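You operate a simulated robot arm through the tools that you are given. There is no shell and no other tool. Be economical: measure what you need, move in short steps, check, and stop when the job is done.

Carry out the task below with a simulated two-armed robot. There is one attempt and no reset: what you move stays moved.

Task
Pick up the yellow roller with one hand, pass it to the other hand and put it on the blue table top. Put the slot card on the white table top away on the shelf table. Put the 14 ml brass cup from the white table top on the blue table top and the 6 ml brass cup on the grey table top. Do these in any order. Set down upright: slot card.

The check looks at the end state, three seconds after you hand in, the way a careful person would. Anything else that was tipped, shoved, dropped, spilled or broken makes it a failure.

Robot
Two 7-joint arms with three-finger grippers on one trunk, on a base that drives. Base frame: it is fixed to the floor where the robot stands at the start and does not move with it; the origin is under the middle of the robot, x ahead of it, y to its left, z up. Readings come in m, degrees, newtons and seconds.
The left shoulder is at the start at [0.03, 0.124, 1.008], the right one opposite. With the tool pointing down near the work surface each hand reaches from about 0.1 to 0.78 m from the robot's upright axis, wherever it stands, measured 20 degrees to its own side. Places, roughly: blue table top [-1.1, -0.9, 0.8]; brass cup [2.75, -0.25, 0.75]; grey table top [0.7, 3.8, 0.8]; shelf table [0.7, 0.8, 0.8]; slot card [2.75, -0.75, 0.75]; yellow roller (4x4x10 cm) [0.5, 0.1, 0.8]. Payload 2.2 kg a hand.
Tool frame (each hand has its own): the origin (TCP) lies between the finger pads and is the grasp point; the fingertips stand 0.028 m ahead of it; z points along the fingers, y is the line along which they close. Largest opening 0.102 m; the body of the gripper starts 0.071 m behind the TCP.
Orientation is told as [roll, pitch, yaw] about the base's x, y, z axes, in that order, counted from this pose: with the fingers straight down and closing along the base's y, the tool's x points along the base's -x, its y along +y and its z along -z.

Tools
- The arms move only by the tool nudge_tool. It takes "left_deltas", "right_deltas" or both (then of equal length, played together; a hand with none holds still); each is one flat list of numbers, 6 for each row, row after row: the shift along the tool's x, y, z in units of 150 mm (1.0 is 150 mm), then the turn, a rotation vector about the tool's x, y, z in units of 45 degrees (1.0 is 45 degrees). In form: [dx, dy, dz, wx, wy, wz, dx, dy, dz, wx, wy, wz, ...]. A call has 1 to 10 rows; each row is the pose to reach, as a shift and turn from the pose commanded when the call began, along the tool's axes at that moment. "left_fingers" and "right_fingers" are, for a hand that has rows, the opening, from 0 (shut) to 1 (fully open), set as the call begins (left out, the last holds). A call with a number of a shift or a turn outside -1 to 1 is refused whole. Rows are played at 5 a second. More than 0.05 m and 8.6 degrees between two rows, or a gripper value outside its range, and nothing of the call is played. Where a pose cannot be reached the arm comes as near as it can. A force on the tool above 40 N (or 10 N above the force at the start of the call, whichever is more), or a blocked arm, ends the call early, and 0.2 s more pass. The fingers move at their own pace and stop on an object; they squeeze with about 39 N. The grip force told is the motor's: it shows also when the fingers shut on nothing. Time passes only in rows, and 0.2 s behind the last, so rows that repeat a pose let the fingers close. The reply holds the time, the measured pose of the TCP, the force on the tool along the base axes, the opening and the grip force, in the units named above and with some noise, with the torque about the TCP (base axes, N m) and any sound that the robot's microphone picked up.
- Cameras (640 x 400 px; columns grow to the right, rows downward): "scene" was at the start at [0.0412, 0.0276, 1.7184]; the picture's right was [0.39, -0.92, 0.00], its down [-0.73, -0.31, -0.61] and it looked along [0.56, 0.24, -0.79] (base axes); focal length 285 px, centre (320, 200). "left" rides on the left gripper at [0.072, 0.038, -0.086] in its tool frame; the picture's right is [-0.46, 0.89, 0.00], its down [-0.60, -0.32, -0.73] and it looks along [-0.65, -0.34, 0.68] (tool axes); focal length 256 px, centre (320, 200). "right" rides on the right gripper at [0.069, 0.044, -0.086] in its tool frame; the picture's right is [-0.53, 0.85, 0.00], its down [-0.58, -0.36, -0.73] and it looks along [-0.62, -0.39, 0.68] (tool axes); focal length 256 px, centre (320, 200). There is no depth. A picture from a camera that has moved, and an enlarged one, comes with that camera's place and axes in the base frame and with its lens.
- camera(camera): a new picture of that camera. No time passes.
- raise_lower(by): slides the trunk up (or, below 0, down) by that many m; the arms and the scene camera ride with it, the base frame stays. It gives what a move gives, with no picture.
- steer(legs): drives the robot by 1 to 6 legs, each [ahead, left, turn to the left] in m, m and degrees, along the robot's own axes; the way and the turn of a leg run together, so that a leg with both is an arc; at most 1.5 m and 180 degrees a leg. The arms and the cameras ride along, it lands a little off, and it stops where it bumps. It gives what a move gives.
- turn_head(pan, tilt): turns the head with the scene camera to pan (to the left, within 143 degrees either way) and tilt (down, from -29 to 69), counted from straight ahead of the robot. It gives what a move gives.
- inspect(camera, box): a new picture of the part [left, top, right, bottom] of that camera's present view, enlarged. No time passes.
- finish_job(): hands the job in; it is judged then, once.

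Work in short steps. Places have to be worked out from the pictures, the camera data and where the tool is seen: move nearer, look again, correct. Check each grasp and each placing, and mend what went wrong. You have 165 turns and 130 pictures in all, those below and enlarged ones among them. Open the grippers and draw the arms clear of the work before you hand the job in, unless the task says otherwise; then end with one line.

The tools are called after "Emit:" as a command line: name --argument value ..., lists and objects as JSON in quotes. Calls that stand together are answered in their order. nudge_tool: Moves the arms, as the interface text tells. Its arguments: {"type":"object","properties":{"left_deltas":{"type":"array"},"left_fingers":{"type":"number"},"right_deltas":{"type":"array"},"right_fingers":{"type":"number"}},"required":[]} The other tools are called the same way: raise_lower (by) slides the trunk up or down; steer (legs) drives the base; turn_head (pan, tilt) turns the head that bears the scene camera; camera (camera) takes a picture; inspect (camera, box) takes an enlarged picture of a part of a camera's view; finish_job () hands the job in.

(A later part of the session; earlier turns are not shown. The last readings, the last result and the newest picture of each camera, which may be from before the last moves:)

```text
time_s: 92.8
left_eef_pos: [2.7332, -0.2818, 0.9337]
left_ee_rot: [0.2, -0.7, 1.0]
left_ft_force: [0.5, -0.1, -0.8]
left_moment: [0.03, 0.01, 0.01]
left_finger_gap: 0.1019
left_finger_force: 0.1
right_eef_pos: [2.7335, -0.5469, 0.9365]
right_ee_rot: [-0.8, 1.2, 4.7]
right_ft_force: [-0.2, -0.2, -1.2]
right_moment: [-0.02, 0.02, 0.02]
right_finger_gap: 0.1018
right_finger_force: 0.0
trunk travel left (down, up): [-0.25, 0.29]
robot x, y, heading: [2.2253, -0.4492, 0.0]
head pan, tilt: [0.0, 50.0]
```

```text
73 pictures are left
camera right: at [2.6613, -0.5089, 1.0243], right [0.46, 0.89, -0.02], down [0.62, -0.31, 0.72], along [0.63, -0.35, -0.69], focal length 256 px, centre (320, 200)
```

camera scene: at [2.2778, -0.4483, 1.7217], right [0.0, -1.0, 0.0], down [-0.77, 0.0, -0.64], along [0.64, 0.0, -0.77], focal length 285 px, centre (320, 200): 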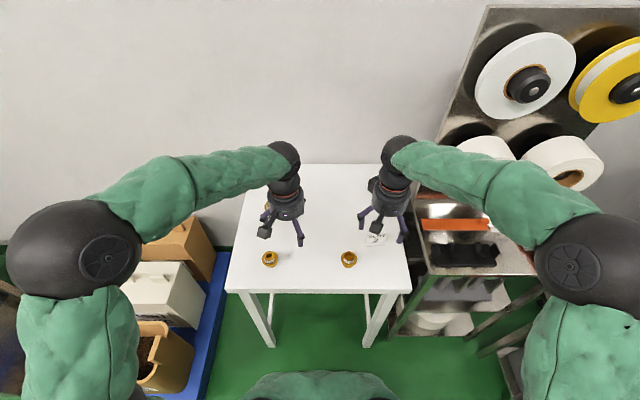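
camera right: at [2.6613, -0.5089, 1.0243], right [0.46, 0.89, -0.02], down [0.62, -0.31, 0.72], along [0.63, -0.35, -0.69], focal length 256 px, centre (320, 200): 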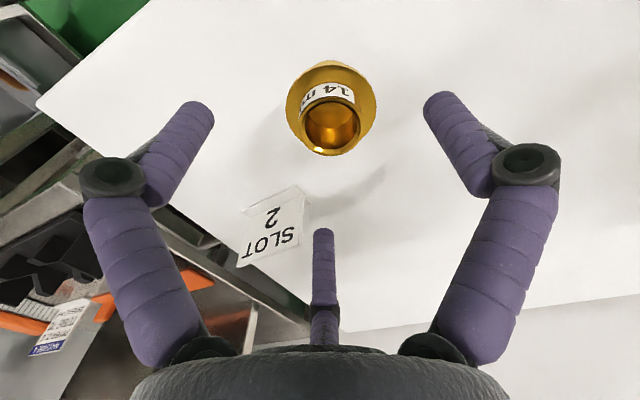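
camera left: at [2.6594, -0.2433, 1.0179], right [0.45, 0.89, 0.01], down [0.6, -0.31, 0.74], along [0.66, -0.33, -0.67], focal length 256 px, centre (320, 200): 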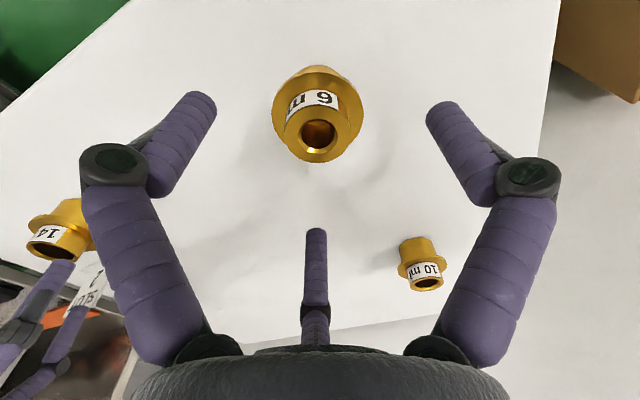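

Well centred. Descend ~6 cm around the flanges.

Emit:
nudge_tool --left_deltas '[-0.01, 0, 0.15, 0, 0, 0, -0.01, 0, 0.3, 0, 0, 0, -0.01, 0, 0.4, 0, 0, 0]' --right_deltas '[-0.025, 0.022, 0.15, 0, 0, 0, -0.025, 0.022, 0.3, 0, 0, 0, -0.025, 0.022, 0.415, 0, 0, 0]'

Emit:
inspect --camera "scene" --box '[220, 180, 420, 310]'

Emit:
camera --camera "left"

```text
time_s: 93.6
left_eef_pos: [2.7341, -0.2795, 0.8736]
left_ee_rot: [0.2, -0.7, 1.0]
left_ft_force: [1.0, -0.9, -0.6]
left_moment: [-0.01, -0.02, 0.0]
left_finger_gap: 0.1021
left_finger_force: 0.1
right_eef_pos: [2.7363, -0.543, 0.8741]
right_ee_rot: [-0.9, 1.2, 4.7]
right_ft_force: [-0.6, -0.3, -0.7]
right_moment: [-0.03, 0.01, -0.03]
right_finger_gap: 0.1019
right_finger_force: 0.0
trunk travel left (down, up): [-0.25, 0.29]
robot x, y, heading: [2.2307, -0.4469, 0.4]
head pan, tilt: [0.0, 50.0]
```

```text
3.08 times, centred on (320, 245) of scene
camera zoom: at [2.2793, -0.4482, 1.7216], right [0.0, -1.0, 0.0], down [-0.77, 0.0, -0.64], along [0.64, 0.0, -0.77], focal length 876 px, centre (320, 62)
```

zoom: 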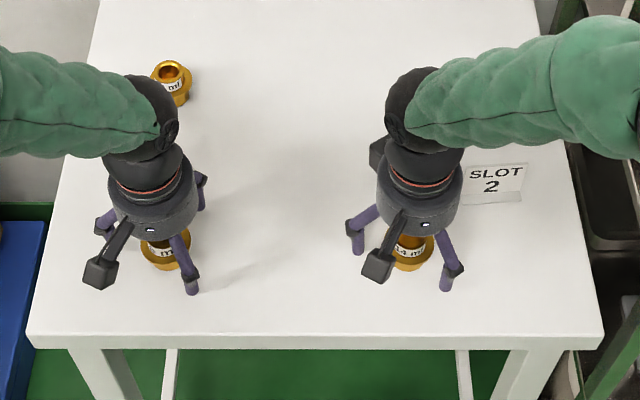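

```text
71 pictures are left
camera left: at [2.6609, -0.2435, 0.9579], right [0.45, 0.89, 0.01], down [0.6, -0.31, 0.74], along [0.66, -0.33, -0.67], focal length 256 px, centre (320, 200)
```

left: 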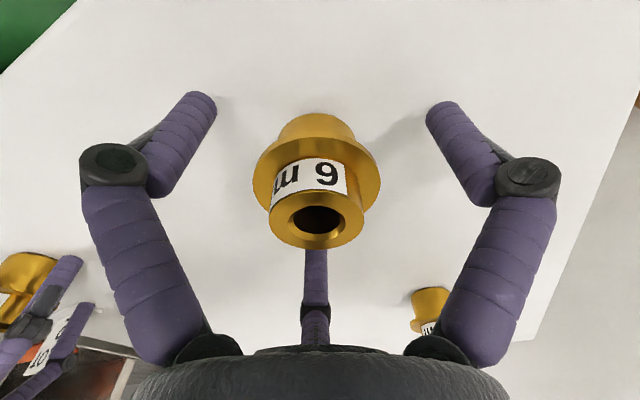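

The flange sits right at the TCP. Close both hands.

Emit:
nudge_tool --left_deltas '[0, 0, 0, 0, 0, 0, 0, 0, 0, 0, 0, 0, 0, 0, 0, 0, 0, 0, 0, 0, 0, 0, 0, 0]' --right_deltas '[0, 0, 0, 0, 0, 0, 0, 0, 0, 0, 0, 0, 0, 0, 0, 0, 0, 0, 0, 0, 0, 0, 0, 0]' --left_fingers 0 --right_fingers 0

Emit:
camera --camera "left"

Emit:
camera --camera "right"

```text
time_s: 94.6
left_eef_pos: [2.7331, -0.2817, 0.8782]
left_ee_rot: [0.1, -0.9, 1.1]
left_ft_force: [-8.8, -3.3, 21.4]
left_moment: [-0.48, 0.95, 0.03]
left_finger_gap: 0.0504
left_finger_force: 38.7
right_eef_pos: [2.7358, -0.5451, 0.8769]
right_ee_rot: [-0.7, 0.8, 4.5]
right_ft_force: [-0.4, -0.1, 5.5]
right_moment: [-0.11, 0.07, -0.03]
right_finger_gap: 0.0507
right_finger_force: 38.8
trunk travel left (down, up): [-0.25, 0.29]
robot x, y, heading: [2.2288, -0.4483, 0.3]
head pan, tilt: [0.0, 50.0]
stopped in row 4 (left hand): the force on the tool passed its limit at 41 N (the readings are from after the stop); the commanded pose is now the measured one
```

```text
70 pictures are left
camera left: at [2.6593, -0.2444, 0.9617], right [0.45, 0.89, 0.01], down [0.6, -0.31, 0.74], along [0.67, -0.33, -0.67], focal length 256 px, centre (320, 200)
```

left: 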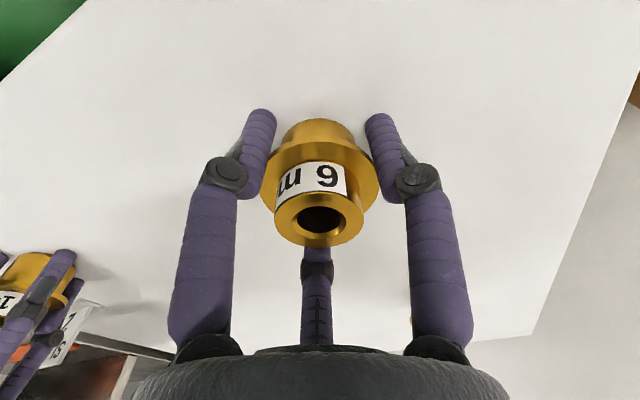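

```text
69 pictures are left
camera right: at [2.663, -0.5062, 0.9638], right [0.46, 0.89, -0.02], down [0.61, -0.31, 0.73], along [0.64, -0.35, -0.69], focal length 256 px, centre (320, 200)
```

right: 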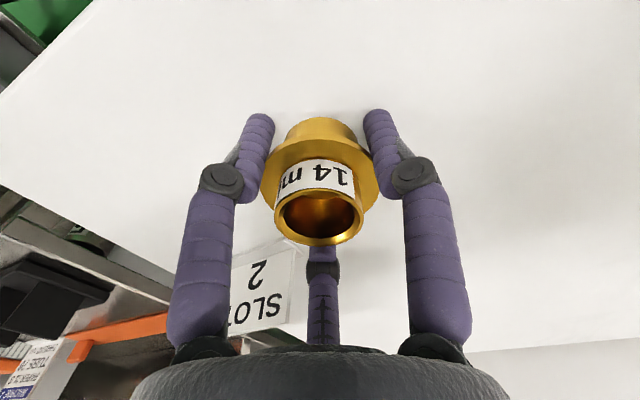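

Both grip (0.050); the fingertips pressed on the table slightly. Lift both gently.

Emit:
nudge_tool --left_deltas '[0, 0, -0.1, 0, 0, 0, 0, 0, -0.3, 0, 0, 0, 0, 0, -0.6, 0, 0, 0, 0, 0, -0.9, 0, 0, 0]' --right_deltas '[0, 0, -0.1, 0, 0, 0, 0, 0, -0.3, 0, 0, 0, 0, 0, -0.6, 0, 0, 0, 0, 0, -0.9, 0, 0, 0]'

Emit:
camera --camera "left"

Emit:
camera --camera "right"

```text
time_s: 95.6
left_eef_pos: [2.7306, -0.2807, 1.0113]
left_ee_rot: [0.2, -0.9, 1.0]
left_ft_force: [-0.6, -0.6, -1.0]
left_moment: [-0.04, -0.03, 0.0]
left_finger_gap: 0.0506
left_finger_force: 39.6
right_eef_pos: [2.7368, -0.5414, 1.0145]
right_ee_rot: [-0.7, 1.1, 4.7]
right_ft_force: [0.0, 1.1, -1.2]
right_moment: [0.02, -0.01, 0.03]
right_finger_gap: 0.0509
right_finger_force: 39.2
trunk travel left (down, up): [-0.25, 0.29]
robot x, y, heading: [2.2282, -0.4451, 0.4]
head pan, tilt: [0.0, 50.0]
```

```text
68 pictures are left
camera left: at [2.657, -0.2434, 1.0965], right [0.45, 0.89, 0.01], down [0.6, -0.31, 0.74], along [0.66, -0.33, -0.67], focal length 256 px, centre (320, 200)
```

left: 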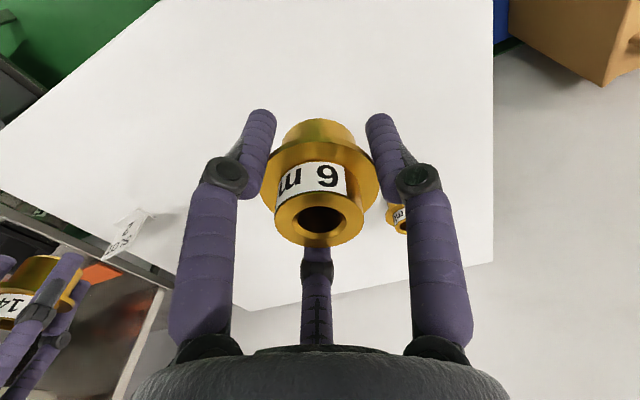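

```text
67 pictures are left
camera right: at [2.6652, -0.503, 1.0995], right [0.46, 0.89, -0.02], down [0.62, -0.31, 0.73], along [0.64, -0.35, -0.69], focal length 256 px, centre (320, 200)
```

right: 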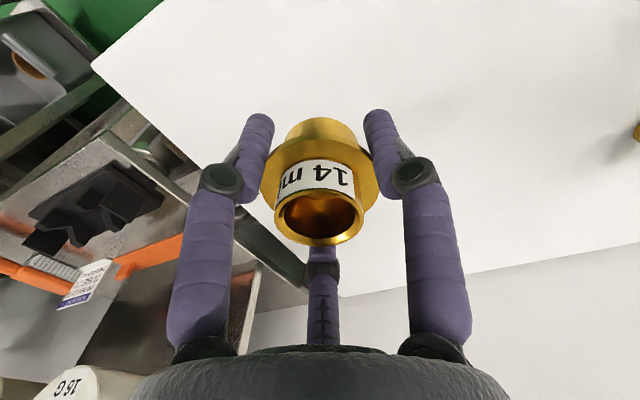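

Both cups held level. Now drive back to the blue table the same way.

Emit:
steer --legs '[[-0.35, 0, 0], [0, -0.43, 0], [-1.0, 0, 0], [-0.98, 0, 0], [0, 0, -90], [0, 0, -90]]'

Emit:
turn_head --pan 5 --tilt 58

Emit:
camera --camera "scene"

```text
time_s: 117.3
left_eef_pos: [-0.6173, -1.0242, 1.0108]
left_ee_rot: [0.2, -0.9, 179.6]
left_ft_force: [0.6, 0.0, -0.6]
left_moment: [-0.02, 0.03, -0.02]
left_finger_gap: 0.0508
left_finger_force: 38.9
right_eef_pos: [-0.618, -0.7634, 1.0109]
right_ee_rot: [-0.8, 1.0, -176.6]
right_ft_force: [1.3, 0.2, -1.4]
right_moment: [0.0, -0.03, -0.01]
right_finger_gap: 0.0511
right_finger_force: 39.4
trunk travel left (down, up): [-0.25, 0.29]
robot x, y, heading: [-0.1071, -0.8734, 179.1]
head pan, tilt: [0.0, 50.0]
```

```text
time_s: 118.0
left_eef_pos: [-0.6184, -1.0248, 1.0114]
left_ee_rot: [0.2, -1.0, 179.5]
left_ft_force: [0.5, 1.1, -0.9]
left_moment: [0.05, -0.06, -0.01]
left_finger_gap: 0.0505
left_finger_force: 38.9
right_eef_pos: [-0.6162, -0.7633, 1.012]
right_ee_rot: [-0.8, 1.1, -176.7]
right_ft_force: [-0.2, 0.1, -2.0]
right_moment: [0.01, 0.0, -0.02]
right_finger_gap: 0.0507
right_finger_force: 38.9
trunk travel left (down, up): [-0.25, 0.29]
robot x, y, heading: [-0.1111, -0.873, 179.2]
head pan, tilt: [5.0, 58.0]
```

```text
66 pictures are left
camera scene: at [-0.1465, -0.8772, 1.7114], right [-0.07, 1.0, 0.0], down [0.85, 0.06, -0.53], along [-0.53, -0.04, -0.85], focal length 285 px, centre (320, 200)
```

scene: 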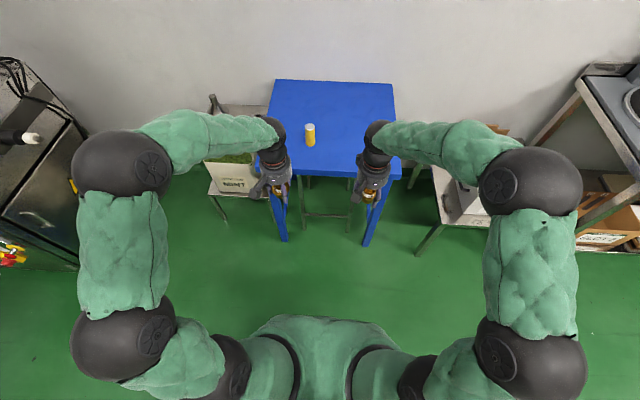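

Roller standing fine. Drive forward 0.3 m; the left hand stays above roller height (tips ~0.98 vs 0.90).

Emit:
steer --legs '[[0.3, 0, 0]]'

Emit:
camera --camera "right"

```text
time_s: 120.1
left_eef_pos: [-0.9185, -1.0187, 1.0113]
left_ee_rot: [0.2, -0.8, 179.8]
left_ft_force: [-0.9, 0.3, -1.9]
left_moment: [0.02, 0.0, 0.02]
left_finger_gap: 0.0508
left_finger_force: 38.7
right_eef_pos: [-0.9183, -0.7586, 1.0115]
right_ee_rot: [-0.8, 1.1, -176.6]
right_ft_force: [0.7, -1.3, -1.1]
right_moment: [0.02, -0.03, 0.0]
right_finger_gap: 0.051
right_finger_force: 38.9
trunk travel left (down, up): [-0.25, 0.29]
robot x, y, heading: [-0.4097, -0.8636, 179.1]
head pan, tilt: [5.0, 58.0]
```

```text
65 pictures are left
camera right: at [-0.8497, -0.7998, 1.0982], right [-0.48, -0.88, -0.02], down [-0.61, 0.32, 0.72], along [-0.63, 0.36, -0.69], focal length 256 px, centre (320, 200)
```

right: 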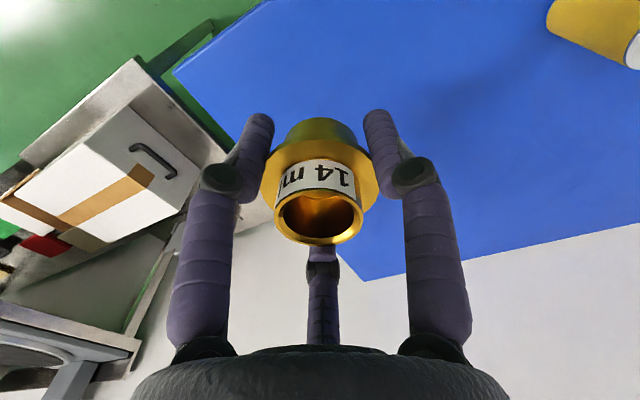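

I lower the 14 ml cup over (−0.97, −0.76): first to TCP 0.87.

Emit:
nudge_tool --right_deltas '[-0.15, 0, 0.1, 0, 0, 0, -0.33, 0, 0.2, 0, 0, 0, -0.33, 0, 0.5, 0, 0, 0, -0.33, 0, 0.75, 0, 0, 0, -0.33, 0, 0.93, 0, 0, 0]'

Emit:
nudge_tool --right_deltas '[0, 0, 0.03, 0, 0, 0, 0, 0, 0.06, 0, 0, 0]'

Emit:
inspect --camera "right" --box '[220, 70, 420, 270]'

```text
time_s: 121.3
left_eef_pos: [-0.9182, -1.0196, 1.0117]
left_ee_rot: [0.2, -0.9, 179.7]
left_ft_force: [0.4, -0.1, -0.4]
left_moment: [0.04, -0.02, 0.03]
left_finger_gap: 0.0509
left_finger_force: 38.9
right_eef_pos: [-0.9668, -0.7579, 0.8711]
right_ee_rot: [-0.8, 1.1, -176.5]
right_ft_force: [-0.4, 0.3, -1.1]
right_moment: [-0.04, -0.04, -0.03]
right_finger_gap: 0.0508
right_finger_force: 39.2
trunk travel left (down, up): [-0.25, 0.29]
robot x, y, heading: [-0.4114, -0.8684, 179.1]
head pan, tilt: [5.0, 58.0]
```

```text
time_s: 121.9
left_eef_pos: [-0.9182, -1.0194, 1.0113]
left_ee_rot: [0.3, -0.9, 179.7]
left_ft_force: [0.4, 0.2, -1.5]
left_moment: [0.01, -0.01, -0.01]
left_finger_gap: 0.0504
left_finger_force: 38.8
right_eef_pos: [-0.964, -0.7593, 0.8613]
right_ee_rot: [-0.7, 1.0, -176.6]
right_ft_force: [0.0, 0.9, -1.5]
right_moment: [0.01, 0.05, 0.0]
right_finger_gap: 0.0505
right_finger_force: 39.4
trunk travel left (down, up): [-0.25, 0.29]
robot x, y, heading: [-0.4095, -0.8646, 178.8]
head pan, tilt: [5.0, 58.0]
```

```text
2.00 times, centred on (320, 170) of right
camera zoom: at [-0.8956, -0.8007, 0.9493], right [-0.48, -0.88, -0.02], down [-0.61, 0.32, 0.72], along [-0.63, 0.36, -0.69], focal length 512 px, centre (320, 260)
```

zoom: 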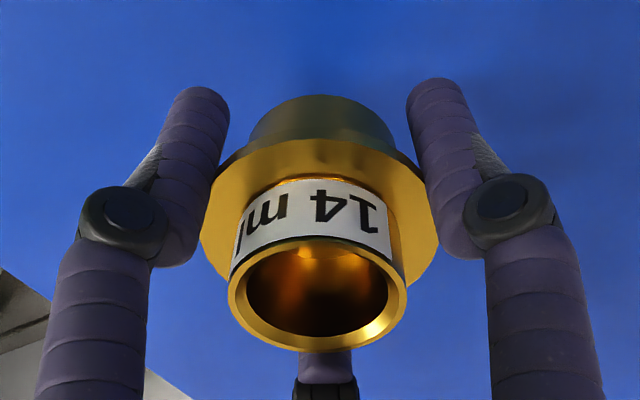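

Not yet in contact; continue in small steps.

Emit:
nudge_tool --right_deltas '[0, 0, 0.03, 0, 0, 0, 0, 0, 0.06, 0, 0, 0]'

Emit:
nudge_tool --right_deltas '[0, 0, 0.02, 0, 0, 0, 0, 0, 0.04, 0, 0, 0]'

```text
time_s: 122.5
left_eef_pos: [-0.9179, -1.0196, 1.012]
left_ee_rot: [0.2, -0.9, 179.6]
left_ft_force: [0.0, -0.4, -1.3]
left_moment: [0.0, 0.0, -0.01]
left_finger_gap: 0.0507
left_finger_force: 38.6
right_eef_pos: [-0.9654, -0.7584, 0.8539]
right_ee_rot: [-0.8, 1.0, -176.6]
right_ft_force: [-0.4, -0.2, -1.1]
right_moment: [0.03, -0.01, 0.01]
right_finger_gap: 0.0508
right_finger_force: 38.8
trunk travel left (down, up): [-0.25, 0.29]
robot x, y, heading: [-0.4142, -0.8623, 178.8]
head pan, tilt: [5.0, 58.0]
```

```text
time_s: 123.1
left_eef_pos: [-0.9169, -1.0201, 1.0115]
left_ee_rot: [0.3, -0.8, 179.7]
left_ft_force: [0.0, -0.1, -1.8]
left_moment: [-0.02, 0.01, -0.02]
left_finger_gap: 0.0507
left_finger_force: 38.9
right_eef_pos: [-0.9636, -0.759, 0.8482]
right_ee_rot: [-0.8, 1.1, -176.6]
right_ft_force: [0.1, 0.1, -1.4]
right_moment: [-0.03, -0.03, 0.0]
right_finger_gap: 0.0508
right_finger_force: 38.9
trunk travel left (down, up): [-0.25, 0.29]
robot x, y, heading: [-0.4086, -0.8616, 178.9]
head pan, tilt: [5.0, 58.0]
```

Emit:
nudge_tool --right_deltas '[0, 0, 0.02, 0, 0, 0, 0, 0, 0.04, 0, 0, 0]'

Emit:
nudge_tool --right_deltas '[0, 0, 0.015, 0, 0, 0, 0, 0, 0.03, 0, 0, 0]'

Emit:
inspect --camera "right" --box '[220, 70, 420, 270]'

```text
time_s: 123.7
left_eef_pos: [-0.919, -1.0197, 1.0102]
left_ee_rot: [0.2, -0.9, 179.6]
left_ft_force: [-0.2, 0.2, -1.8]
left_moment: [0.03, 0.0, 0.0]
left_finger_gap: 0.0508
left_finger_force: 39.1
right_eef_pos: [-0.9631, -0.7587, 0.8409]
right_ee_rot: [-0.8, 1.0, -176.6]
right_ft_force: [0.5, 0.5, -0.9]
right_moment: [0.02, -0.02, -0.04]
right_finger_gap: 0.0507
right_finger_force: 38.8
trunk travel left (down, up): [-0.25, 0.29]
robot x, y, heading: [-0.4061, -0.8643, 178.9]
head pan, tilt: [5.0, 58.0]
```

```text
time_s: 124.3
left_eef_pos: [-0.9179, -1.0191, 1.0104]
left_ee_rot: [0.2, -0.9, 179.7]
left_ft_force: [0.7, -0.2, -1.8]
left_moment: [-0.01, -0.02, -0.04]
left_finger_gap: 0.0505
left_finger_force: 39.4
right_eef_pos: [-0.9636, -0.7597, 0.8374]
right_ee_rot: [-0.8, 1.2, -176.6]
right_ft_force: [-1.0, 0.6, -2.1]
right_moment: [-0.01, -0.02, 0.0]
right_finger_gap: 0.0508
right_finger_force: 39.5
trunk travel left (down, up): [-0.25, 0.29]
robot x, y, heading: [-0.4105, -0.8644, 178.8]
head pan, tilt: [5.0, 58.0]
```

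```text
2.00 times, centred on (320, 170) of right
camera zoom: at [-0.8951, -0.8009, 0.9243], right [-0.48, -0.88, -0.02], down [-0.61, 0.32, 0.73], along [-0.63, 0.36, -0.69], focal length 512 px, centre (320, 260)
```

zoom: 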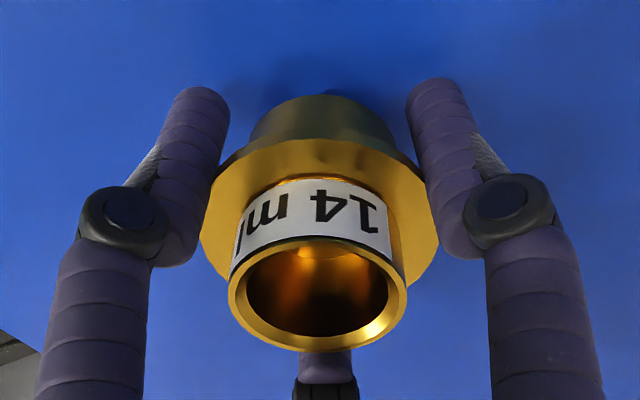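

Emit:
nudge_tool --right_deltas '[0, 0, 0.015, 0, 0, 0, 0, 0, 0.03, 0, 0, 0]'

Emit:
nudge_tool --right_deltas '[0, 0, 0.012, 0, 0, 0, 0, 0, 0.024, 0, 0, 0]'

```text
time_s: 124.9
left_eef_pos: [-0.9173, -1.0201, 1.0117]
left_ee_rot: [0.2, -0.9, 179.7]
left_ft_force: [-0.5, 0.1, -0.9]
left_moment: [-0.01, -0.01, 0.0]
left_finger_gap: 0.0506
left_finger_force: 39.1
right_eef_pos: [-0.9641, -0.759, 0.8327]
right_ee_rot: [-0.7, 1.1, -176.6]
right_ft_force: [0.4, -0.2, -1.7]
right_moment: [-0.03, -0.01, -0.05]
right_finger_gap: 0.0509
right_finger_force: 38.8
trunk travel left (down, up): [-0.25, 0.29]
robot x, y, heading: [-0.4095, -0.8593, 179.0]
head pan, tilt: [5.0, 58.0]
```

```text
time_s: 125.5
left_eef_pos: [-0.9181, -1.0191, 1.0105]
left_ee_rot: [0.2, -0.9, 179.7]
left_ft_force: [1.2, 0.5, -1.3]
left_moment: [-0.01, -0.04, -0.01]
left_finger_gap: 0.0507
left_finger_force: 38.9
right_eef_pos: [-0.9636, -0.7589, 0.8296]
right_ee_rot: [-0.8, 1.1, -176.7]
right_ft_force: [0.7, -0.2, -0.7]
right_moment: [0.0, -0.01, 0.04]
right_finger_gap: 0.0508
right_finger_force: 38.8
trunk travel left (down, up): [-0.25, 0.29]
robot x, y, heading: [-0.4109, -0.867, 178.8]
head pan, tilt: [5.0, 58.0]
```

Emit:
nudge_tool --right_deltas '[0, 0, 0.01, 0, 0, 0, 0, 0, 0.02, 0, 0, 0]'

Emit:
inspect --camera "right" --box '[220, 70, 420, 270]'

```text
time_s: 126.1
left_eef_pos: [-0.9171, -1.0194, 1.0128]
left_ee_rot: [0.2, -0.8, 179.8]
left_ft_force: [-0.1, -0.7, -1.1]
left_moment: [-0.02, 0.02, 0.0]
left_finger_gap: 0.0511
left_finger_force: 39.3
right_eef_pos: [-0.9632, -0.7601, 0.8276]
right_ee_rot: [-0.8, 1.0, -176.5]
right_ft_force: [2.2, -0.8, 7.7]
right_moment: [0.06, 0.06, -0.01]
right_finger_gap: 0.0507
right_finger_force: 39.1
trunk travel left (down, up): [-0.25, 0.29]
robot x, y, heading: [-0.4109, -0.8654, 178.9]
head pan, tilt: [5.0, 58.0]
```

```text
2.00 times, centred on (320, 170) of right
camera zoom: at [-0.8949, -0.8003, 0.9142], right [-0.48, -0.88, -0.02], down [-0.61, 0.32, 0.73], along [-0.63, 0.36, -0.69], focal length 512 px, centre (320, 260)
```

zoom: 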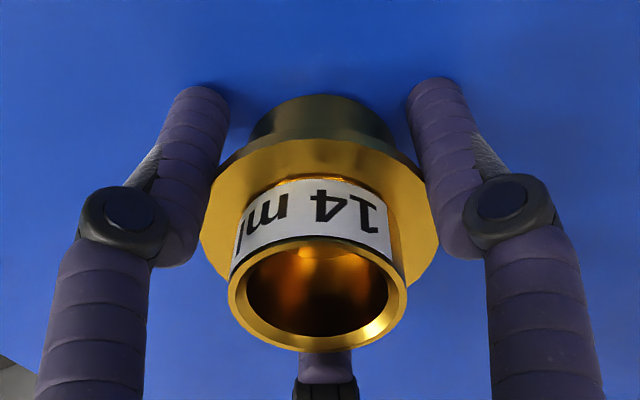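

Contact at TCP 0.828 (7.7 N) — the same geometry as when it was gripped on its table. Release and rise straight up.

Emit:
nudge_tool --right_deltas '[0, 0, 0, 0, 0, 0, 0, 0, 0, 0, 0, 0, 0, 0, 0, 0, 0, 0]' --right_fingers 1

Emit:
nudge_tool --right_deltas '[0, 0, -0.1, 0, 0, 0, 0, 0, -0.3, 0, 0, 0, 0, 0, -0.6, 0, 0, 0, 0, 0, -0.95, 0, 0, 0]'

Emit:
camera --camera "right"

```text
time_s: 126.9
left_eef_pos: [-0.9179, -1.0194, 1.0111]
left_ee_rot: [0.1, -0.9, 179.7]
left_ft_force: [0.3, -0.2, -1.2]
left_moment: [0.01, -0.02, 0.0]
left_finger_gap: 0.0507
left_finger_force: 38.4
right_eef_pos: [-0.9638, -0.7586, 0.8268]
right_ee_rot: [-0.9, 1.1, -176.5]
right_ft_force: [0.1, 0.4, 0.2]
right_moment: [0.03, -0.02, 0.04]
right_finger_gap: 0.102
right_finger_force: 0.0
trunk travel left (down, up): [-0.25, 0.29]
robot x, y, heading: [-0.4096, -0.8672, 178.8]
head pan, tilt: [5.0, 58.0]
```

```text
refused: row 4 steps farther than a row can; nothing moved
```

```text
61 pictures are left
camera right: at [-0.8947, -0.8001, 0.9132], right [-0.48, -0.88, -0.02], down [-0.61, 0.32, 0.73], along [-0.63, 0.36, -0.69], focal length 256 px, centre (320, 200)
```

right: 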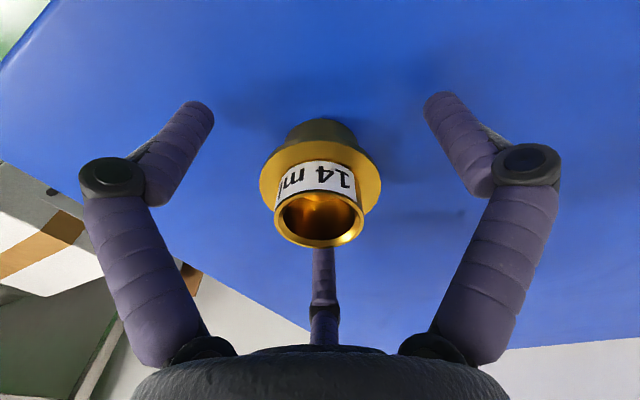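

Cup stands on the table. Retract up, and retreat.

Emit:
nudge_tool --right_deltas '[0, 0, -0.15, 0, 0, 0, 0, 0, -0.4, 0, 0, 0, 0, 0, -0.7, 0, 0, 0, 0, 0, -1, 0, 0, 0]'

Emit:
nudge_tool --right_deltas '[0, 0, -0.25, 0, 0, 0, 0.2, 0, -0.4, 0, 0, 0]'

Emit:
camera --camera "scene"

```text
time_s: 127.9
left_eef_pos: [-0.917, -1.019, 1.0123]
left_ee_rot: [0.2, -1.0, 179.8]
left_ft_force: [-1.2, 0.1, -1.2]
left_moment: [0.01, 0.01, 0.06]
left_finger_gap: 0.051
left_finger_force: 39.6
right_eef_pos: [-0.9651, -0.7627, 0.9765]
right_ee_rot: [-0.9, 1.1, -176.7]
right_ft_force: [-0.3, 0.1, -0.1]
right_moment: [0.04, 0.0, -0.02]
right_finger_gap: 0.1022
right_finger_force: 0.0
trunk travel left (down, up): [-0.25, 0.29]
robot x, y, heading: [-0.4083, -0.8631, 178.8]
head pan, tilt: [5.0, 58.0]
```

```text
time_s: 128.5
left_eef_pos: [-0.9165, -1.0199, 1.0121]
left_ee_rot: [0.2, -1.0, 179.8]
left_ft_force: [-0.3, 0.6, -1.1]
left_moment: [-0.02, -0.02, -0.01]
left_finger_gap: 0.0511
left_finger_force: 39.5
right_eef_pos: [-0.9346, -0.7609, 1.0369]
right_ee_rot: [-0.7, 1.0, -176.6]
right_ft_force: [-0.2, -0.2, 0.7]
right_moment: [-0.01, 0.04, -0.01]
right_finger_gap: 0.102
right_finger_force: 0.0
trunk travel left (down, up): [-0.25, 0.29]
robot x, y, heading: [-0.4089, -0.8658, 178.8]
head pan, tilt: [5.0, 58.0]
```

```text
60 pictures are left
camera scene: at [-0.4451, -0.871, 1.7115], right [-0.07, 1.0, 0.0], down [0.85, 0.06, -0.53], along [-0.53, -0.04, -0.85], focal length 285 px, centre (320, 200)
```

scene: 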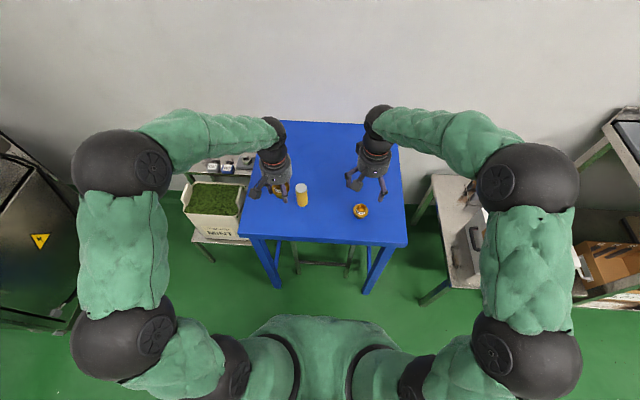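

Both items rest on the blue table. For the trip to the grey table I pull both hands in by 12 cm, then back off, turn to heading 0, and strafe left through the corridor in stages.

Emit:
nudge_tool --left_deltas '[0.2, 0, -0.1, 0, 0, 0, 0.4, 0, -0.2, 0, 0, 0, 0.6, 0, -0.3, 0, 0, 0, 0.85, 0, -0.4, 0, 0, 0]' --right_deltas '[0.2, 0, -0.1, 0, 0, 0, 0.4, 0, -0.1, 0, 0, 0, 0.6, 0, -0.2, 0, 0, 0, 0.8, 0, -0.3, 0, 0, 0]'

Emit:
steer --legs '[[-0.32, 0, 0], [0, 0, 90], [0, 0, 91]]'

Emit:
turn_head --pan 80 --tilt 40

Emit:
camera --camera "scene"

```text
time_s: 129.5
left_eef_pos: [-0.7853, -1.0219, 1.0702]
left_ee_rot: [0.0, -1.0, 179.8]
left_ft_force: [0.4, -0.5, -2.0]
left_moment: [0.01, 0.04, 0.01]
left_finger_gap: 0.0506
left_finger_force: 38.6
right_eef_pos: [-0.8166, -0.7549, 1.0849]
right_ee_rot: [-0.8, 1.0, -176.6]
right_ft_force: [0.6, -1.1, 0.9]
right_moment: [0.01, 0.01, 0.0]
right_finger_gap: 0.1022
right_finger_force: 0.1
trunk travel left (down, up): [-0.25, 0.29]
robot x, y, heading: [-0.412, -0.8645, 179.2]
head pan, tilt: [5.0, 58.0]
```

```text
time_s: 139.4
left_eef_pos: [0.2701, -0.6854, 1.0689]
left_ee_rot: [0.1, -0.9, 4.2]
left_ft_force: [0.0, -0.5, -1.9]
left_moment: [-0.04, -0.03, 0.0]
left_finger_gap: 0.0509
left_finger_force: 39.4
right_eef_pos: [0.3231, -0.9484, 1.0844]
right_ee_rot: [-0.8, 1.1, 7.8]
right_ft_force: [0.2, 0.1, -0.1]
right_moment: [0.01, 0.0, -0.03]
right_finger_gap: 0.1018
right_finger_force: 0.0
trunk travel left (down, up): [-0.25, 0.29]
robot x, y, heading: [-0.095, -0.8693, 3.3]
head pan, tilt: [5.0, 58.0]
```

```text
time_s: 140.9
left_eef_pos: [0.2702, -0.686, 1.0682]
left_ee_rot: [0.3, -0.8, 4.3]
left_ft_force: [0.0, 0.9, -1.6]
left_moment: [-0.03, 0.01, 0.0]
left_finger_gap: 0.0507
left_finger_force: 38.8
right_eef_pos: [0.3226, -0.9482, 1.0839]
right_ee_rot: [-0.9, 1.1, 7.7]
right_ft_force: [0.3, -0.1, -0.2]
right_moment: [-0.02, 0.02, -0.01]
right_finger_gap: 0.1021
right_finger_force: 0.0
trunk travel left (down, up): [-0.25, 0.29]
robot x, y, heading: [-0.0917, -0.8728, 3.6]
head pan, tilt: [80.0, 40.0]
```

```text
59 pictures are left
camera scene: at [-0.111, -0.7896, 1.7358], right [0.99, -0.12, 0.0], down [-0.07, -0.64, -0.77], along [0.09, 0.76, -0.64], focal length 285 px, centre (320, 200)
```

scene: 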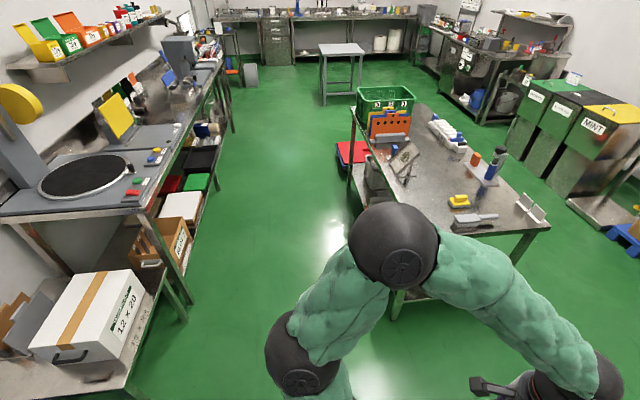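

The corridor is clear between x −0.8 and 0.34. I straighten up and strafe left at x ≈ −0.17, in stages.

Emit:
steer --legs '[[-0.09, 0, -3.5], [0, 1.0, 0]]'

Emit:
steer --legs '[[0, 1.2, 0]]'

Emit:
camera --camera "scene"

```text
time_s: 146.9
left_eef_pos: [0.1923, 0.3032, 1.0684]
left_ee_rot: [0.1, -0.9, 0.7]
left_ft_force: [0.5, 0.4, -1.5]
left_moment: [0.0, 0.02, -0.01]
left_finger_gap: 0.0507
left_finger_force: 39.1
right_eef_pos: [0.2294, 0.0365, 1.0841]
right_ee_rot: [-0.9, 1.1, 4.3]
right_ft_force: [-0.9, 0.7, 0.5]
right_moment: [0.0, -0.01, 0.0]
right_finger_gap: 0.102
right_finger_force: 0.0
trunk travel left (down, up): [-0.25, 0.29]
robot x, y, heading: [-0.1826, 0.1399, -0.4]
head pan, tilt: [80.0, 40.0]
```

```text
time_s: 152.9
left_eef_pos: [0.195, 1.4993, 1.0689]
left_ee_rot: [0.1, -1.0, 0.7]
left_ft_force: [-0.8, 0.2, -0.6]
left_moment: [-0.01, 0.0, 0.02]
left_finger_gap: 0.0507
left_finger_force: 39.2
right_eef_pos: [0.2322, 1.2313, 1.0834]
right_ee_rot: [-0.7, 1.1, 4.3]
right_ft_force: [0.3, 0.0, 0.5]
right_moment: [0.0, -0.01, 0.02]
right_finger_gap: 0.1019
right_finger_force: 0.1
trunk travel left (down, up): [-0.25, 0.29]
robot x, y, heading: [-0.1819, 1.3378, -0.3]
head pan, tilt: [80.0, 40.0]
```

```text
58 pictures are left
camera scene: at [-0.1911, 1.418, 1.7358], right [0.98, -0.18, 0.0], down [-0.11, -0.63, -0.77], along [0.14, 0.75, -0.64], focal length 285 px, centre (320, 200)
```

scene: 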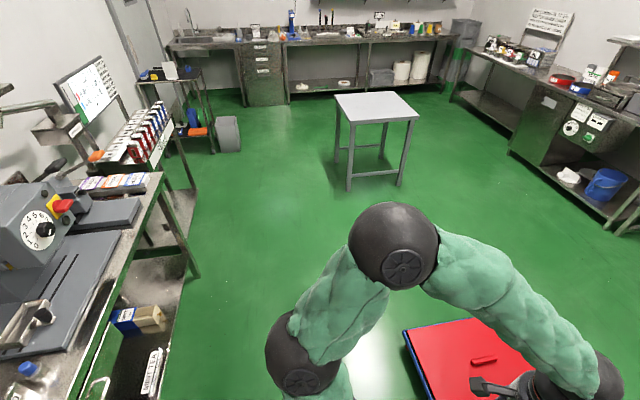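

Grey table spans x 0.41–0.96, y 3.38–3.96. I strafe on to y ≈ 2.56, go forward to x ≈ 0.68, turn left 90° to face the table.

Emit:
steer --legs '[[0, 1.22, 0], [0.86, 0, 0], [0, 0, 90]]'

Emit:
turn_head --pan 0 --tilt 50

Emit:
camera --camera "scene"

```text
time_s: 167.0
left_eef_pos: [0.5421, 2.8994, 1.0704]
left_ee_rot: [0.2, -1.0, 89.1]
left_ft_force: [-0.5, -0.2, -0.9]
left_moment: [0.01, 0.02, 0.0]
left_finger_gap: 0.0508
left_finger_force: 38.7
right_eef_pos: [0.8104, 2.9289, 1.0831]
right_ee_rot: [-0.8, 1.1, 92.9]
right_ft_force: [-0.2, 0.3, -0.2]
right_moment: [0.03, -0.02, 0.0]
right_finger_gap: 0.1019
right_finger_force: 0.1
trunk travel left (down, up): [-0.25, 0.29]
robot x, y, heading: [0.6987, 2.5206, 88.3]
head pan, tilt: [80.0, 40.0]
```

```text
time_s: 168.5
left_eef_pos: [0.544, 2.9004, 1.0677]
left_ee_rot: [0.2, -0.9, 89.1]
left_ft_force: [0.3, 0.4, -2.2]
left_moment: [-0.02, -0.03, 0.0]
left_finger_gap: 0.0508
left_finger_force: 38.8
right_eef_pos: [0.8101, 2.929, 1.0837]
right_ee_rot: [-0.8, 1.2, 92.7]
right_ft_force: [-0.4, 0.2, 0.2]
right_moment: [0.0, 0.0, -0.03]
right_finger_gap: 0.1021
right_finger_force: 0.0
trunk travel left (down, up): [-0.25, 0.29]
robot x, y, heading: [0.6963, 2.5242, 88.3]
head pan, tilt: [0.0, 50.0]
```

```text
57 pictures are left
camera scene: at [0.6998, 2.5668, 1.7216], right [1.0, -0.03, 0.0], down [-0.02, -0.77, -0.64], along [0.02, 0.64, -0.77], focal length 285 px, centre (320, 200)
```

scene: 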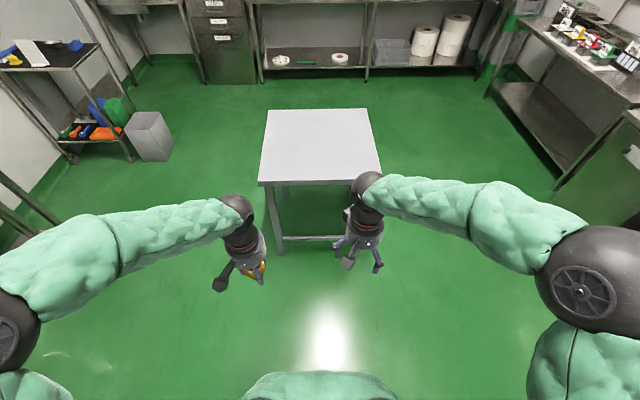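

Front edge at y ≈ 3.43. Drive forward 0.47 m.

Emit:
steer --legs '[[0.47, 0, 1.7]]'

Emit:
nudge_tool --left_deltas '[-0.25, 0, 0, 0, 0, 0, -0.5, 0, 0, 0, 0, 0, -0.75, 0, 0, 0, 0, 0, -1, 0, 0, 0, 0, 0]'

Emit:
camera --camera "scene"

Emit:
camera --camera "left"

```text
time_s: 171.3
left_eef_pos: [0.5371, 3.3634, 1.0684]
left_ee_rot: [0.2, -1.1, 91.0]
left_ft_force: [-0.2, -0.5, -0.9]
left_moment: [-0.03, 0.03, 0.04]
left_finger_gap: 0.0506
left_finger_force: 38.7
right_eef_pos: [0.8037, 3.4002, 1.0835]
right_ee_rot: [-0.8, 1.1, 94.8]
right_ft_force: [0.7, 0.3, 0.3]
right_moment: [-0.01, -0.02, -0.02]
right_finger_gap: 0.1019
right_finger_force: 0.0
trunk travel left (down, up): [-0.25, 0.29]
robot x, y, heading: [0.7009, 2.9921, 90.4]
head pan, tilt: [0.0, 50.0]
```

```text
time_s: 172.3
left_eef_pos: [0.5346, 3.5138, 1.0698]
left_ee_rot: [0.1, -0.7, 91.1]
left_ft_force: [-0.2, 0.5, -1.0]
left_moment: [0.0, 0.02, 0.01]
left_finger_gap: 0.0508
left_finger_force: 39.1
right_eef_pos: [0.803, 3.4013, 1.0839]
right_ee_rot: [-0.7, 1.2, 94.6]
right_ft_force: [0.6, 0.5, 0.0]
right_moment: [-0.07, -0.02, 0.02]
right_finger_gap: 0.102
right_finger_force: 0.1
trunk travel left (down, up): [-0.25, 0.29]
robot x, y, heading: [0.7035, 2.9892, 90.2]
head pan, tilt: [0.0, 50.0]
```

```text
56 pictures are left
camera scene: at [0.7047, 3.0366, 1.7215], right [1.0, 0.0, 0.0], down [0.0, -0.77, -0.64], along [0.0, 0.64, -0.77], focal length 285 px, centre (320, 200)
```

scene: 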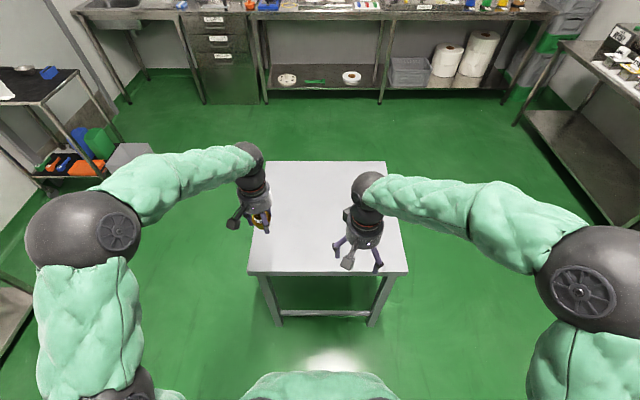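

```text
55 pictures are left
camera left: at [0.4985, 3.4405, 1.1548], right [-0.89, 0.45, 0.01], down [0.31, 0.6, 0.74], along [0.33, 0.66, -0.67], focal length 256 px, centre (320, 200)
```

left: 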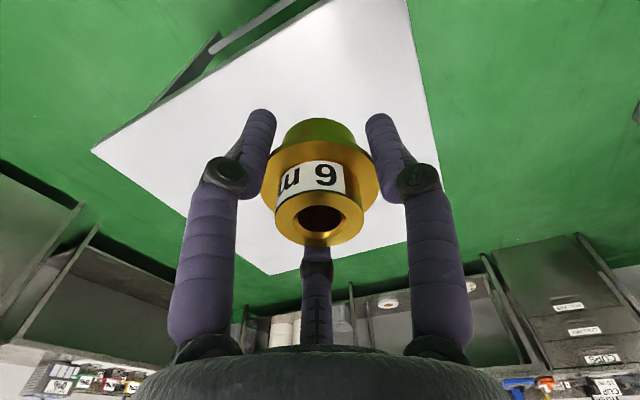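

Triangulating a table corner gives grey top z ≈ 0.744, front edge y ≈ 3.50. I move the cup over (0.62, 3.62) and down to TCP 0.83.

Emit:
nudge_tool --left_deltas '[-0.17, -0.14, 0.1, 0, 0, 0, -0.35, -0.28, 0.2, 0, 0, 0, -0.53, -0.42, 0.3, 0, 0, 0, -0.7, -0.57, 0.4, 0, 0, 0, -0.7, -0.57, 0.7, 0, 0, 0, -0.7, -0.57, 1, 0, 0, 0]'

Emit:
nudge_tool --left_deltas '[0, 0, 0.25, 0, 0, 0, 0, 0, 0.5, 0, 0, 0, 0, 0, 0.6, 0, 0, 0]'

Emit:
camera --camera "scene"

Emit:
camera --camera "left"

```text
time_s: 173.7
left_eef_pos: [0.6165, 3.6244, 0.9235]
left_ee_rot: [0.2, -0.9, 91.1]
left_ft_force: [-0.1, 0.9, -1.2]
left_moment: [-0.03, -0.01, -0.01]
left_finger_gap: 0.051
left_finger_force: 38.8
right_eef_pos: [0.8046, 3.4008, 1.0825]
right_ee_rot: [-0.6, 1.1, 94.7]
right_ft_force: [-0.9, 0.3, -0.1]
right_moment: [-0.02, 0.02, -0.02]
right_finger_gap: 0.1019
right_finger_force: 0.0
trunk travel left (down, up): [-0.25, 0.29]
robot x, y, heading: [0.6981, 2.9888, 90.0]
head pan, tilt: [0.0, 50.0]
```

```text
time_s: 174.5
left_eef_pos: [0.6167, 3.6237, 0.832]
left_ee_rot: [0.2, -0.9, 90.9]
left_ft_force: [-0.5, -0.4, -1.3]
left_moment: [0.0, 0.04, -0.01]
left_finger_gap: 0.0509
left_finger_force: 38.9
right_eef_pos: [0.8029, 3.4008, 1.0826]
right_ee_rot: [-0.8, 1.2, 94.7]
right_ft_force: [-0.3, -1.1, 0.3]
right_moment: [0.01, -0.06, 0.0]
right_finger_gap: 0.1018
right_finger_force: 0.0
trunk travel left (down, up): [-0.25, 0.29]
robot x, y, heading: [0.7022, 2.9882, 90.3]
head pan, tilt: [0.0, 50.0]
```

```text
54 pictures are left
camera scene: at [0.7045, 3.0358, 1.7216], right [1.0, 0.0, 0.0], down [0.0, -0.77, -0.64], along [0.0, 0.64, -0.77], focal length 285 px, centre (320, 200)
```

scene: 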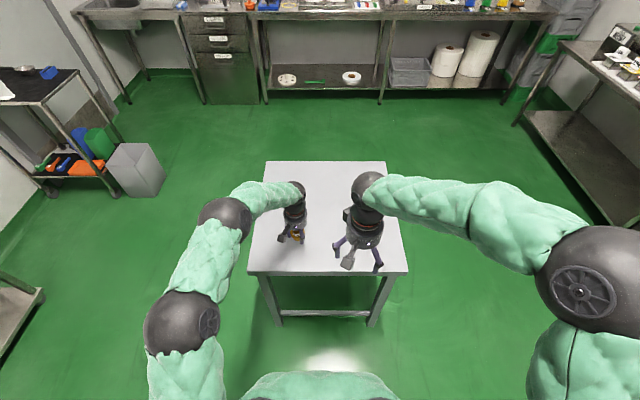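

```text
53 pictures are left
camera left: at [0.5802, 3.5502, 0.9168], right [-0.89, 0.45, 0.01], down [0.31, 0.6, 0.74], along [0.33, 0.66, -0.67], focal length 256 px, centre (320, 200)
```

left: 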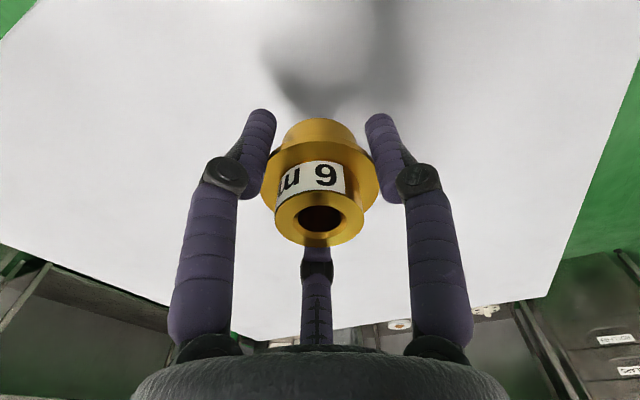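

Continue down in 6-mm rows to TCP ≈ 0.79 and check.

Emit:
nudge_tool --left_deltas '[0, 0, 0.07, 0, 0, 0, 0, 0, 0.14, 0, 0, 0, 0, 0, 0.2, 0, 0, 0, 0, 0, 0.26, 0, 0, 0]'

Emit:
nudge_tool --left_deltas '[0, 0, 0.025, 0, 0, 0, 0, 0, 0.05, 0, 0, 0]'

Emit:
inspect --camera "left" --box '[220, 70, 420, 270]'

```text
time_s: 175.5
left_eef_pos: [0.616, 3.6232, 0.7934]
left_ee_rot: [0.1, -0.8, 91.1]
left_ft_force: [-0.7, 0.5, -1.0]
left_moment: [-0.04, 0.02, -0.03]
left_finger_gap: 0.0506
left_finger_force: 38.8
right_eef_pos: [0.8039, 3.4013, 1.0844]
right_ee_rot: [-0.8, 1.1, 94.7]
right_ft_force: [0.1, -0.3, -0.1]
right_moment: [-0.01, 0.01, -0.01]
right_finger_gap: 0.1021
right_finger_force: 0.0
trunk travel left (down, up): [-0.25, 0.29]
robot x, y, heading: [0.706, 2.988, 90.4]
head pan, tilt: [0.0, 50.0]
```

```text
time_s: 176.1
left_eef_pos: [0.6168, 3.6245, 0.7839]
left_ee_rot: [0.2, -0.9, 90.9]
left_ft_force: [0.6, -0.9, -1.6]
left_moment: [0.0, -0.02, -0.02]
left_finger_gap: 0.051
left_finger_force: 39.1
right_eef_pos: [0.8037, 3.4002, 1.0829]
right_ee_rot: [-0.8, 1.1, 94.7]
right_ft_force: [-0.3, -0.1, 0.4]
right_moment: [0.01, -0.03, -0.02]
right_finger_gap: 0.1019
right_finger_force: 0.1
trunk travel left (down, up): [-0.25, 0.29]
robot x, y, heading: [0.7022, 2.9904, 90.0]
head pan, tilt: [0.0, 50.0]
```

```text
2.00 times, centred on (320, 170) of left
camera zoom: at [0.5803, 3.5502, 0.8695], right [-0.89, 0.45, 0.01], down [0.31, 0.6, 0.74], along [0.33, 0.66, -0.67], focal length 512 px, centre (320, 260)
```

zoom: 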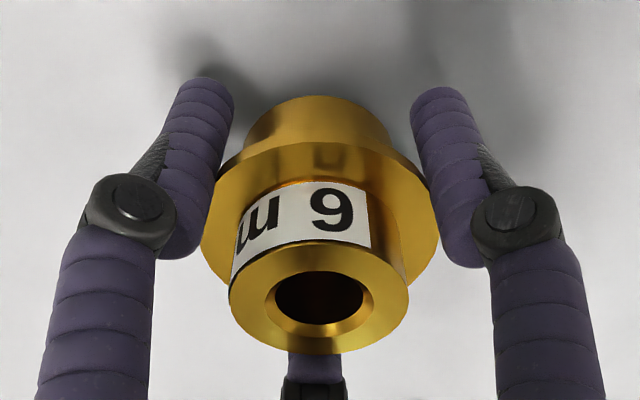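

Emit:
nudge_tool --left_deltas '[0, 0, 0.02, 0, 0, 0, 0, 0, 0.04, 0, 0, 0]'

Emit:
nudge_tool --left_deltas '[0, 0, 0.012, 0, 0, 0, 0, 0, 0.024, 0, 0, 0]'

```text
time_s: 176.7
left_eef_pos: [0.6175, 3.6236, 0.7798]
left_ee_rot: [0.2, -0.9, 91.1]
left_ft_force: [0.2, 1.6, -0.3]
left_moment: [0.0, -0.02, 0.02]
left_finger_gap: 0.051
left_finger_force: 39.1
right_eef_pos: [0.8042, 3.4, 1.0841]
right_ee_rot: [-0.8, 1.1, 94.7]
right_ft_force: [-0.7, 0.0, 0.1]
right_moment: [0.01, 0.0, -0.01]
right_finger_gap: 0.1021
right_finger_force: 0.1
trunk travel left (down, up): [-0.25, 0.29]
robot x, y, heading: [0.7043, 2.9894, 90.1]
head pan, tilt: [0.0, 50.0]
```

```text
time_s: 177.3
left_eef_pos: [0.6182, 3.6238, 0.7783]
left_ee_rot: [0.2, -1.0, 91.2]
left_ft_force: [-0.1, -2.4, 8.0]
left_moment: [-0.32, -0.09, -0.02]
left_finger_gap: 0.0509
left_finger_force: 38.9
right_eef_pos: [0.8026, 3.4001, 1.0841]
right_ee_rot: [-0.8, 1.1, 94.7]
right_ft_force: [0.4, 0.5, -0.1]
right_moment: [-0.01, 0.01, -0.02]
right_finger_gap: 0.102
right_finger_force: 0.1
trunk travel left (down, up): [-0.25, 0.29]
robot x, y, heading: [0.7028, 2.9869, 90.4]
head pan, tilt: [0.0, 50.0]
```

Contact (8 N). Release and rise.

Emit:
nudge_tool --left_deltas '[0, 0, 0, 0, 0, 0, 0, 0, 0, 0, 0, 0, 0, 0, 0, 0, 0, 0]' --left_fingers 1

Emit:
nudge_tool --left_deltas '[0, 0, -0.15, 0, 0, 0, 0, 0, -0.4, 0, 0, 0, 0, 0, -0.7, 0, 0, 0, 0, 0, -1, 0, 0, 0]'

Emit:
camera --camera "left"

```text
time_s: 178.1
left_eef_pos: [0.6176, 3.6237, 0.7761]
left_ee_rot: [0.1, -0.9, 90.9]
left_ft_force: [0.6, 0.4, 0.4]
left_moment: [0.0, 0.0, -0.01]
left_finger_gap: 0.102
left_finger_force: 0.0
right_eef_pos: [0.804, 3.3998, 1.0832]
right_ee_rot: [-0.8, 1.1, 94.7]
right_ft_force: [-0.4, 0.0, -0.2]
right_moment: [-0.03, 0.0, 0.01]
right_finger_gap: 0.1017
right_finger_force: 0.0
trunk travel left (down, up): [-0.25, 0.29]
robot x, y, heading: [0.7, 2.9888, 90.3]
head pan, tilt: [0.0, 50.0]
```

```text
time_s: 179.1
left_eef_pos: [0.6174, 3.6207, 0.9265]
left_ee_rot: [0.1, -0.7, 91.0]
left_ft_force: [0.4, -1.1, 0.8]
left_moment: [0.01, 0.0, -0.03]
left_finger_gap: 0.1021
left_finger_force: 0.0
right_eef_pos: [0.803, 3.3991, 1.0845]
right_ee_rot: [-0.8, 0.9, 94.7]
right_ft_force: [-0.2, -0.2, 0.4]
right_moment: [-0.06, -0.03, -0.04]
right_finger_gap: 0.102
right_finger_force: 0.0
trunk travel left (down, up): [-0.25, 0.29]
robot x, y, heading: [0.7041, 2.9919, 90.1]
head pan, tilt: [0.0, 50.0]
```

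```text
51 pictures are left
camera left: at [0.5814, 3.5481, 1.0105], right [-0.89, 0.45, 0.01], down [0.31, 0.6, 0.74], along [0.33, 0.66, -0.67], focal length 256 px, centre (320, 200)
```

left: 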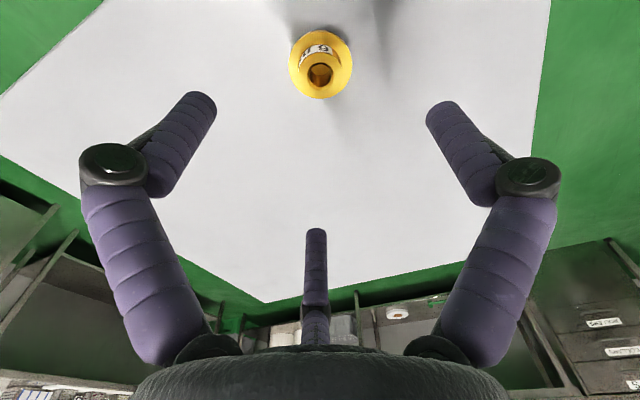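

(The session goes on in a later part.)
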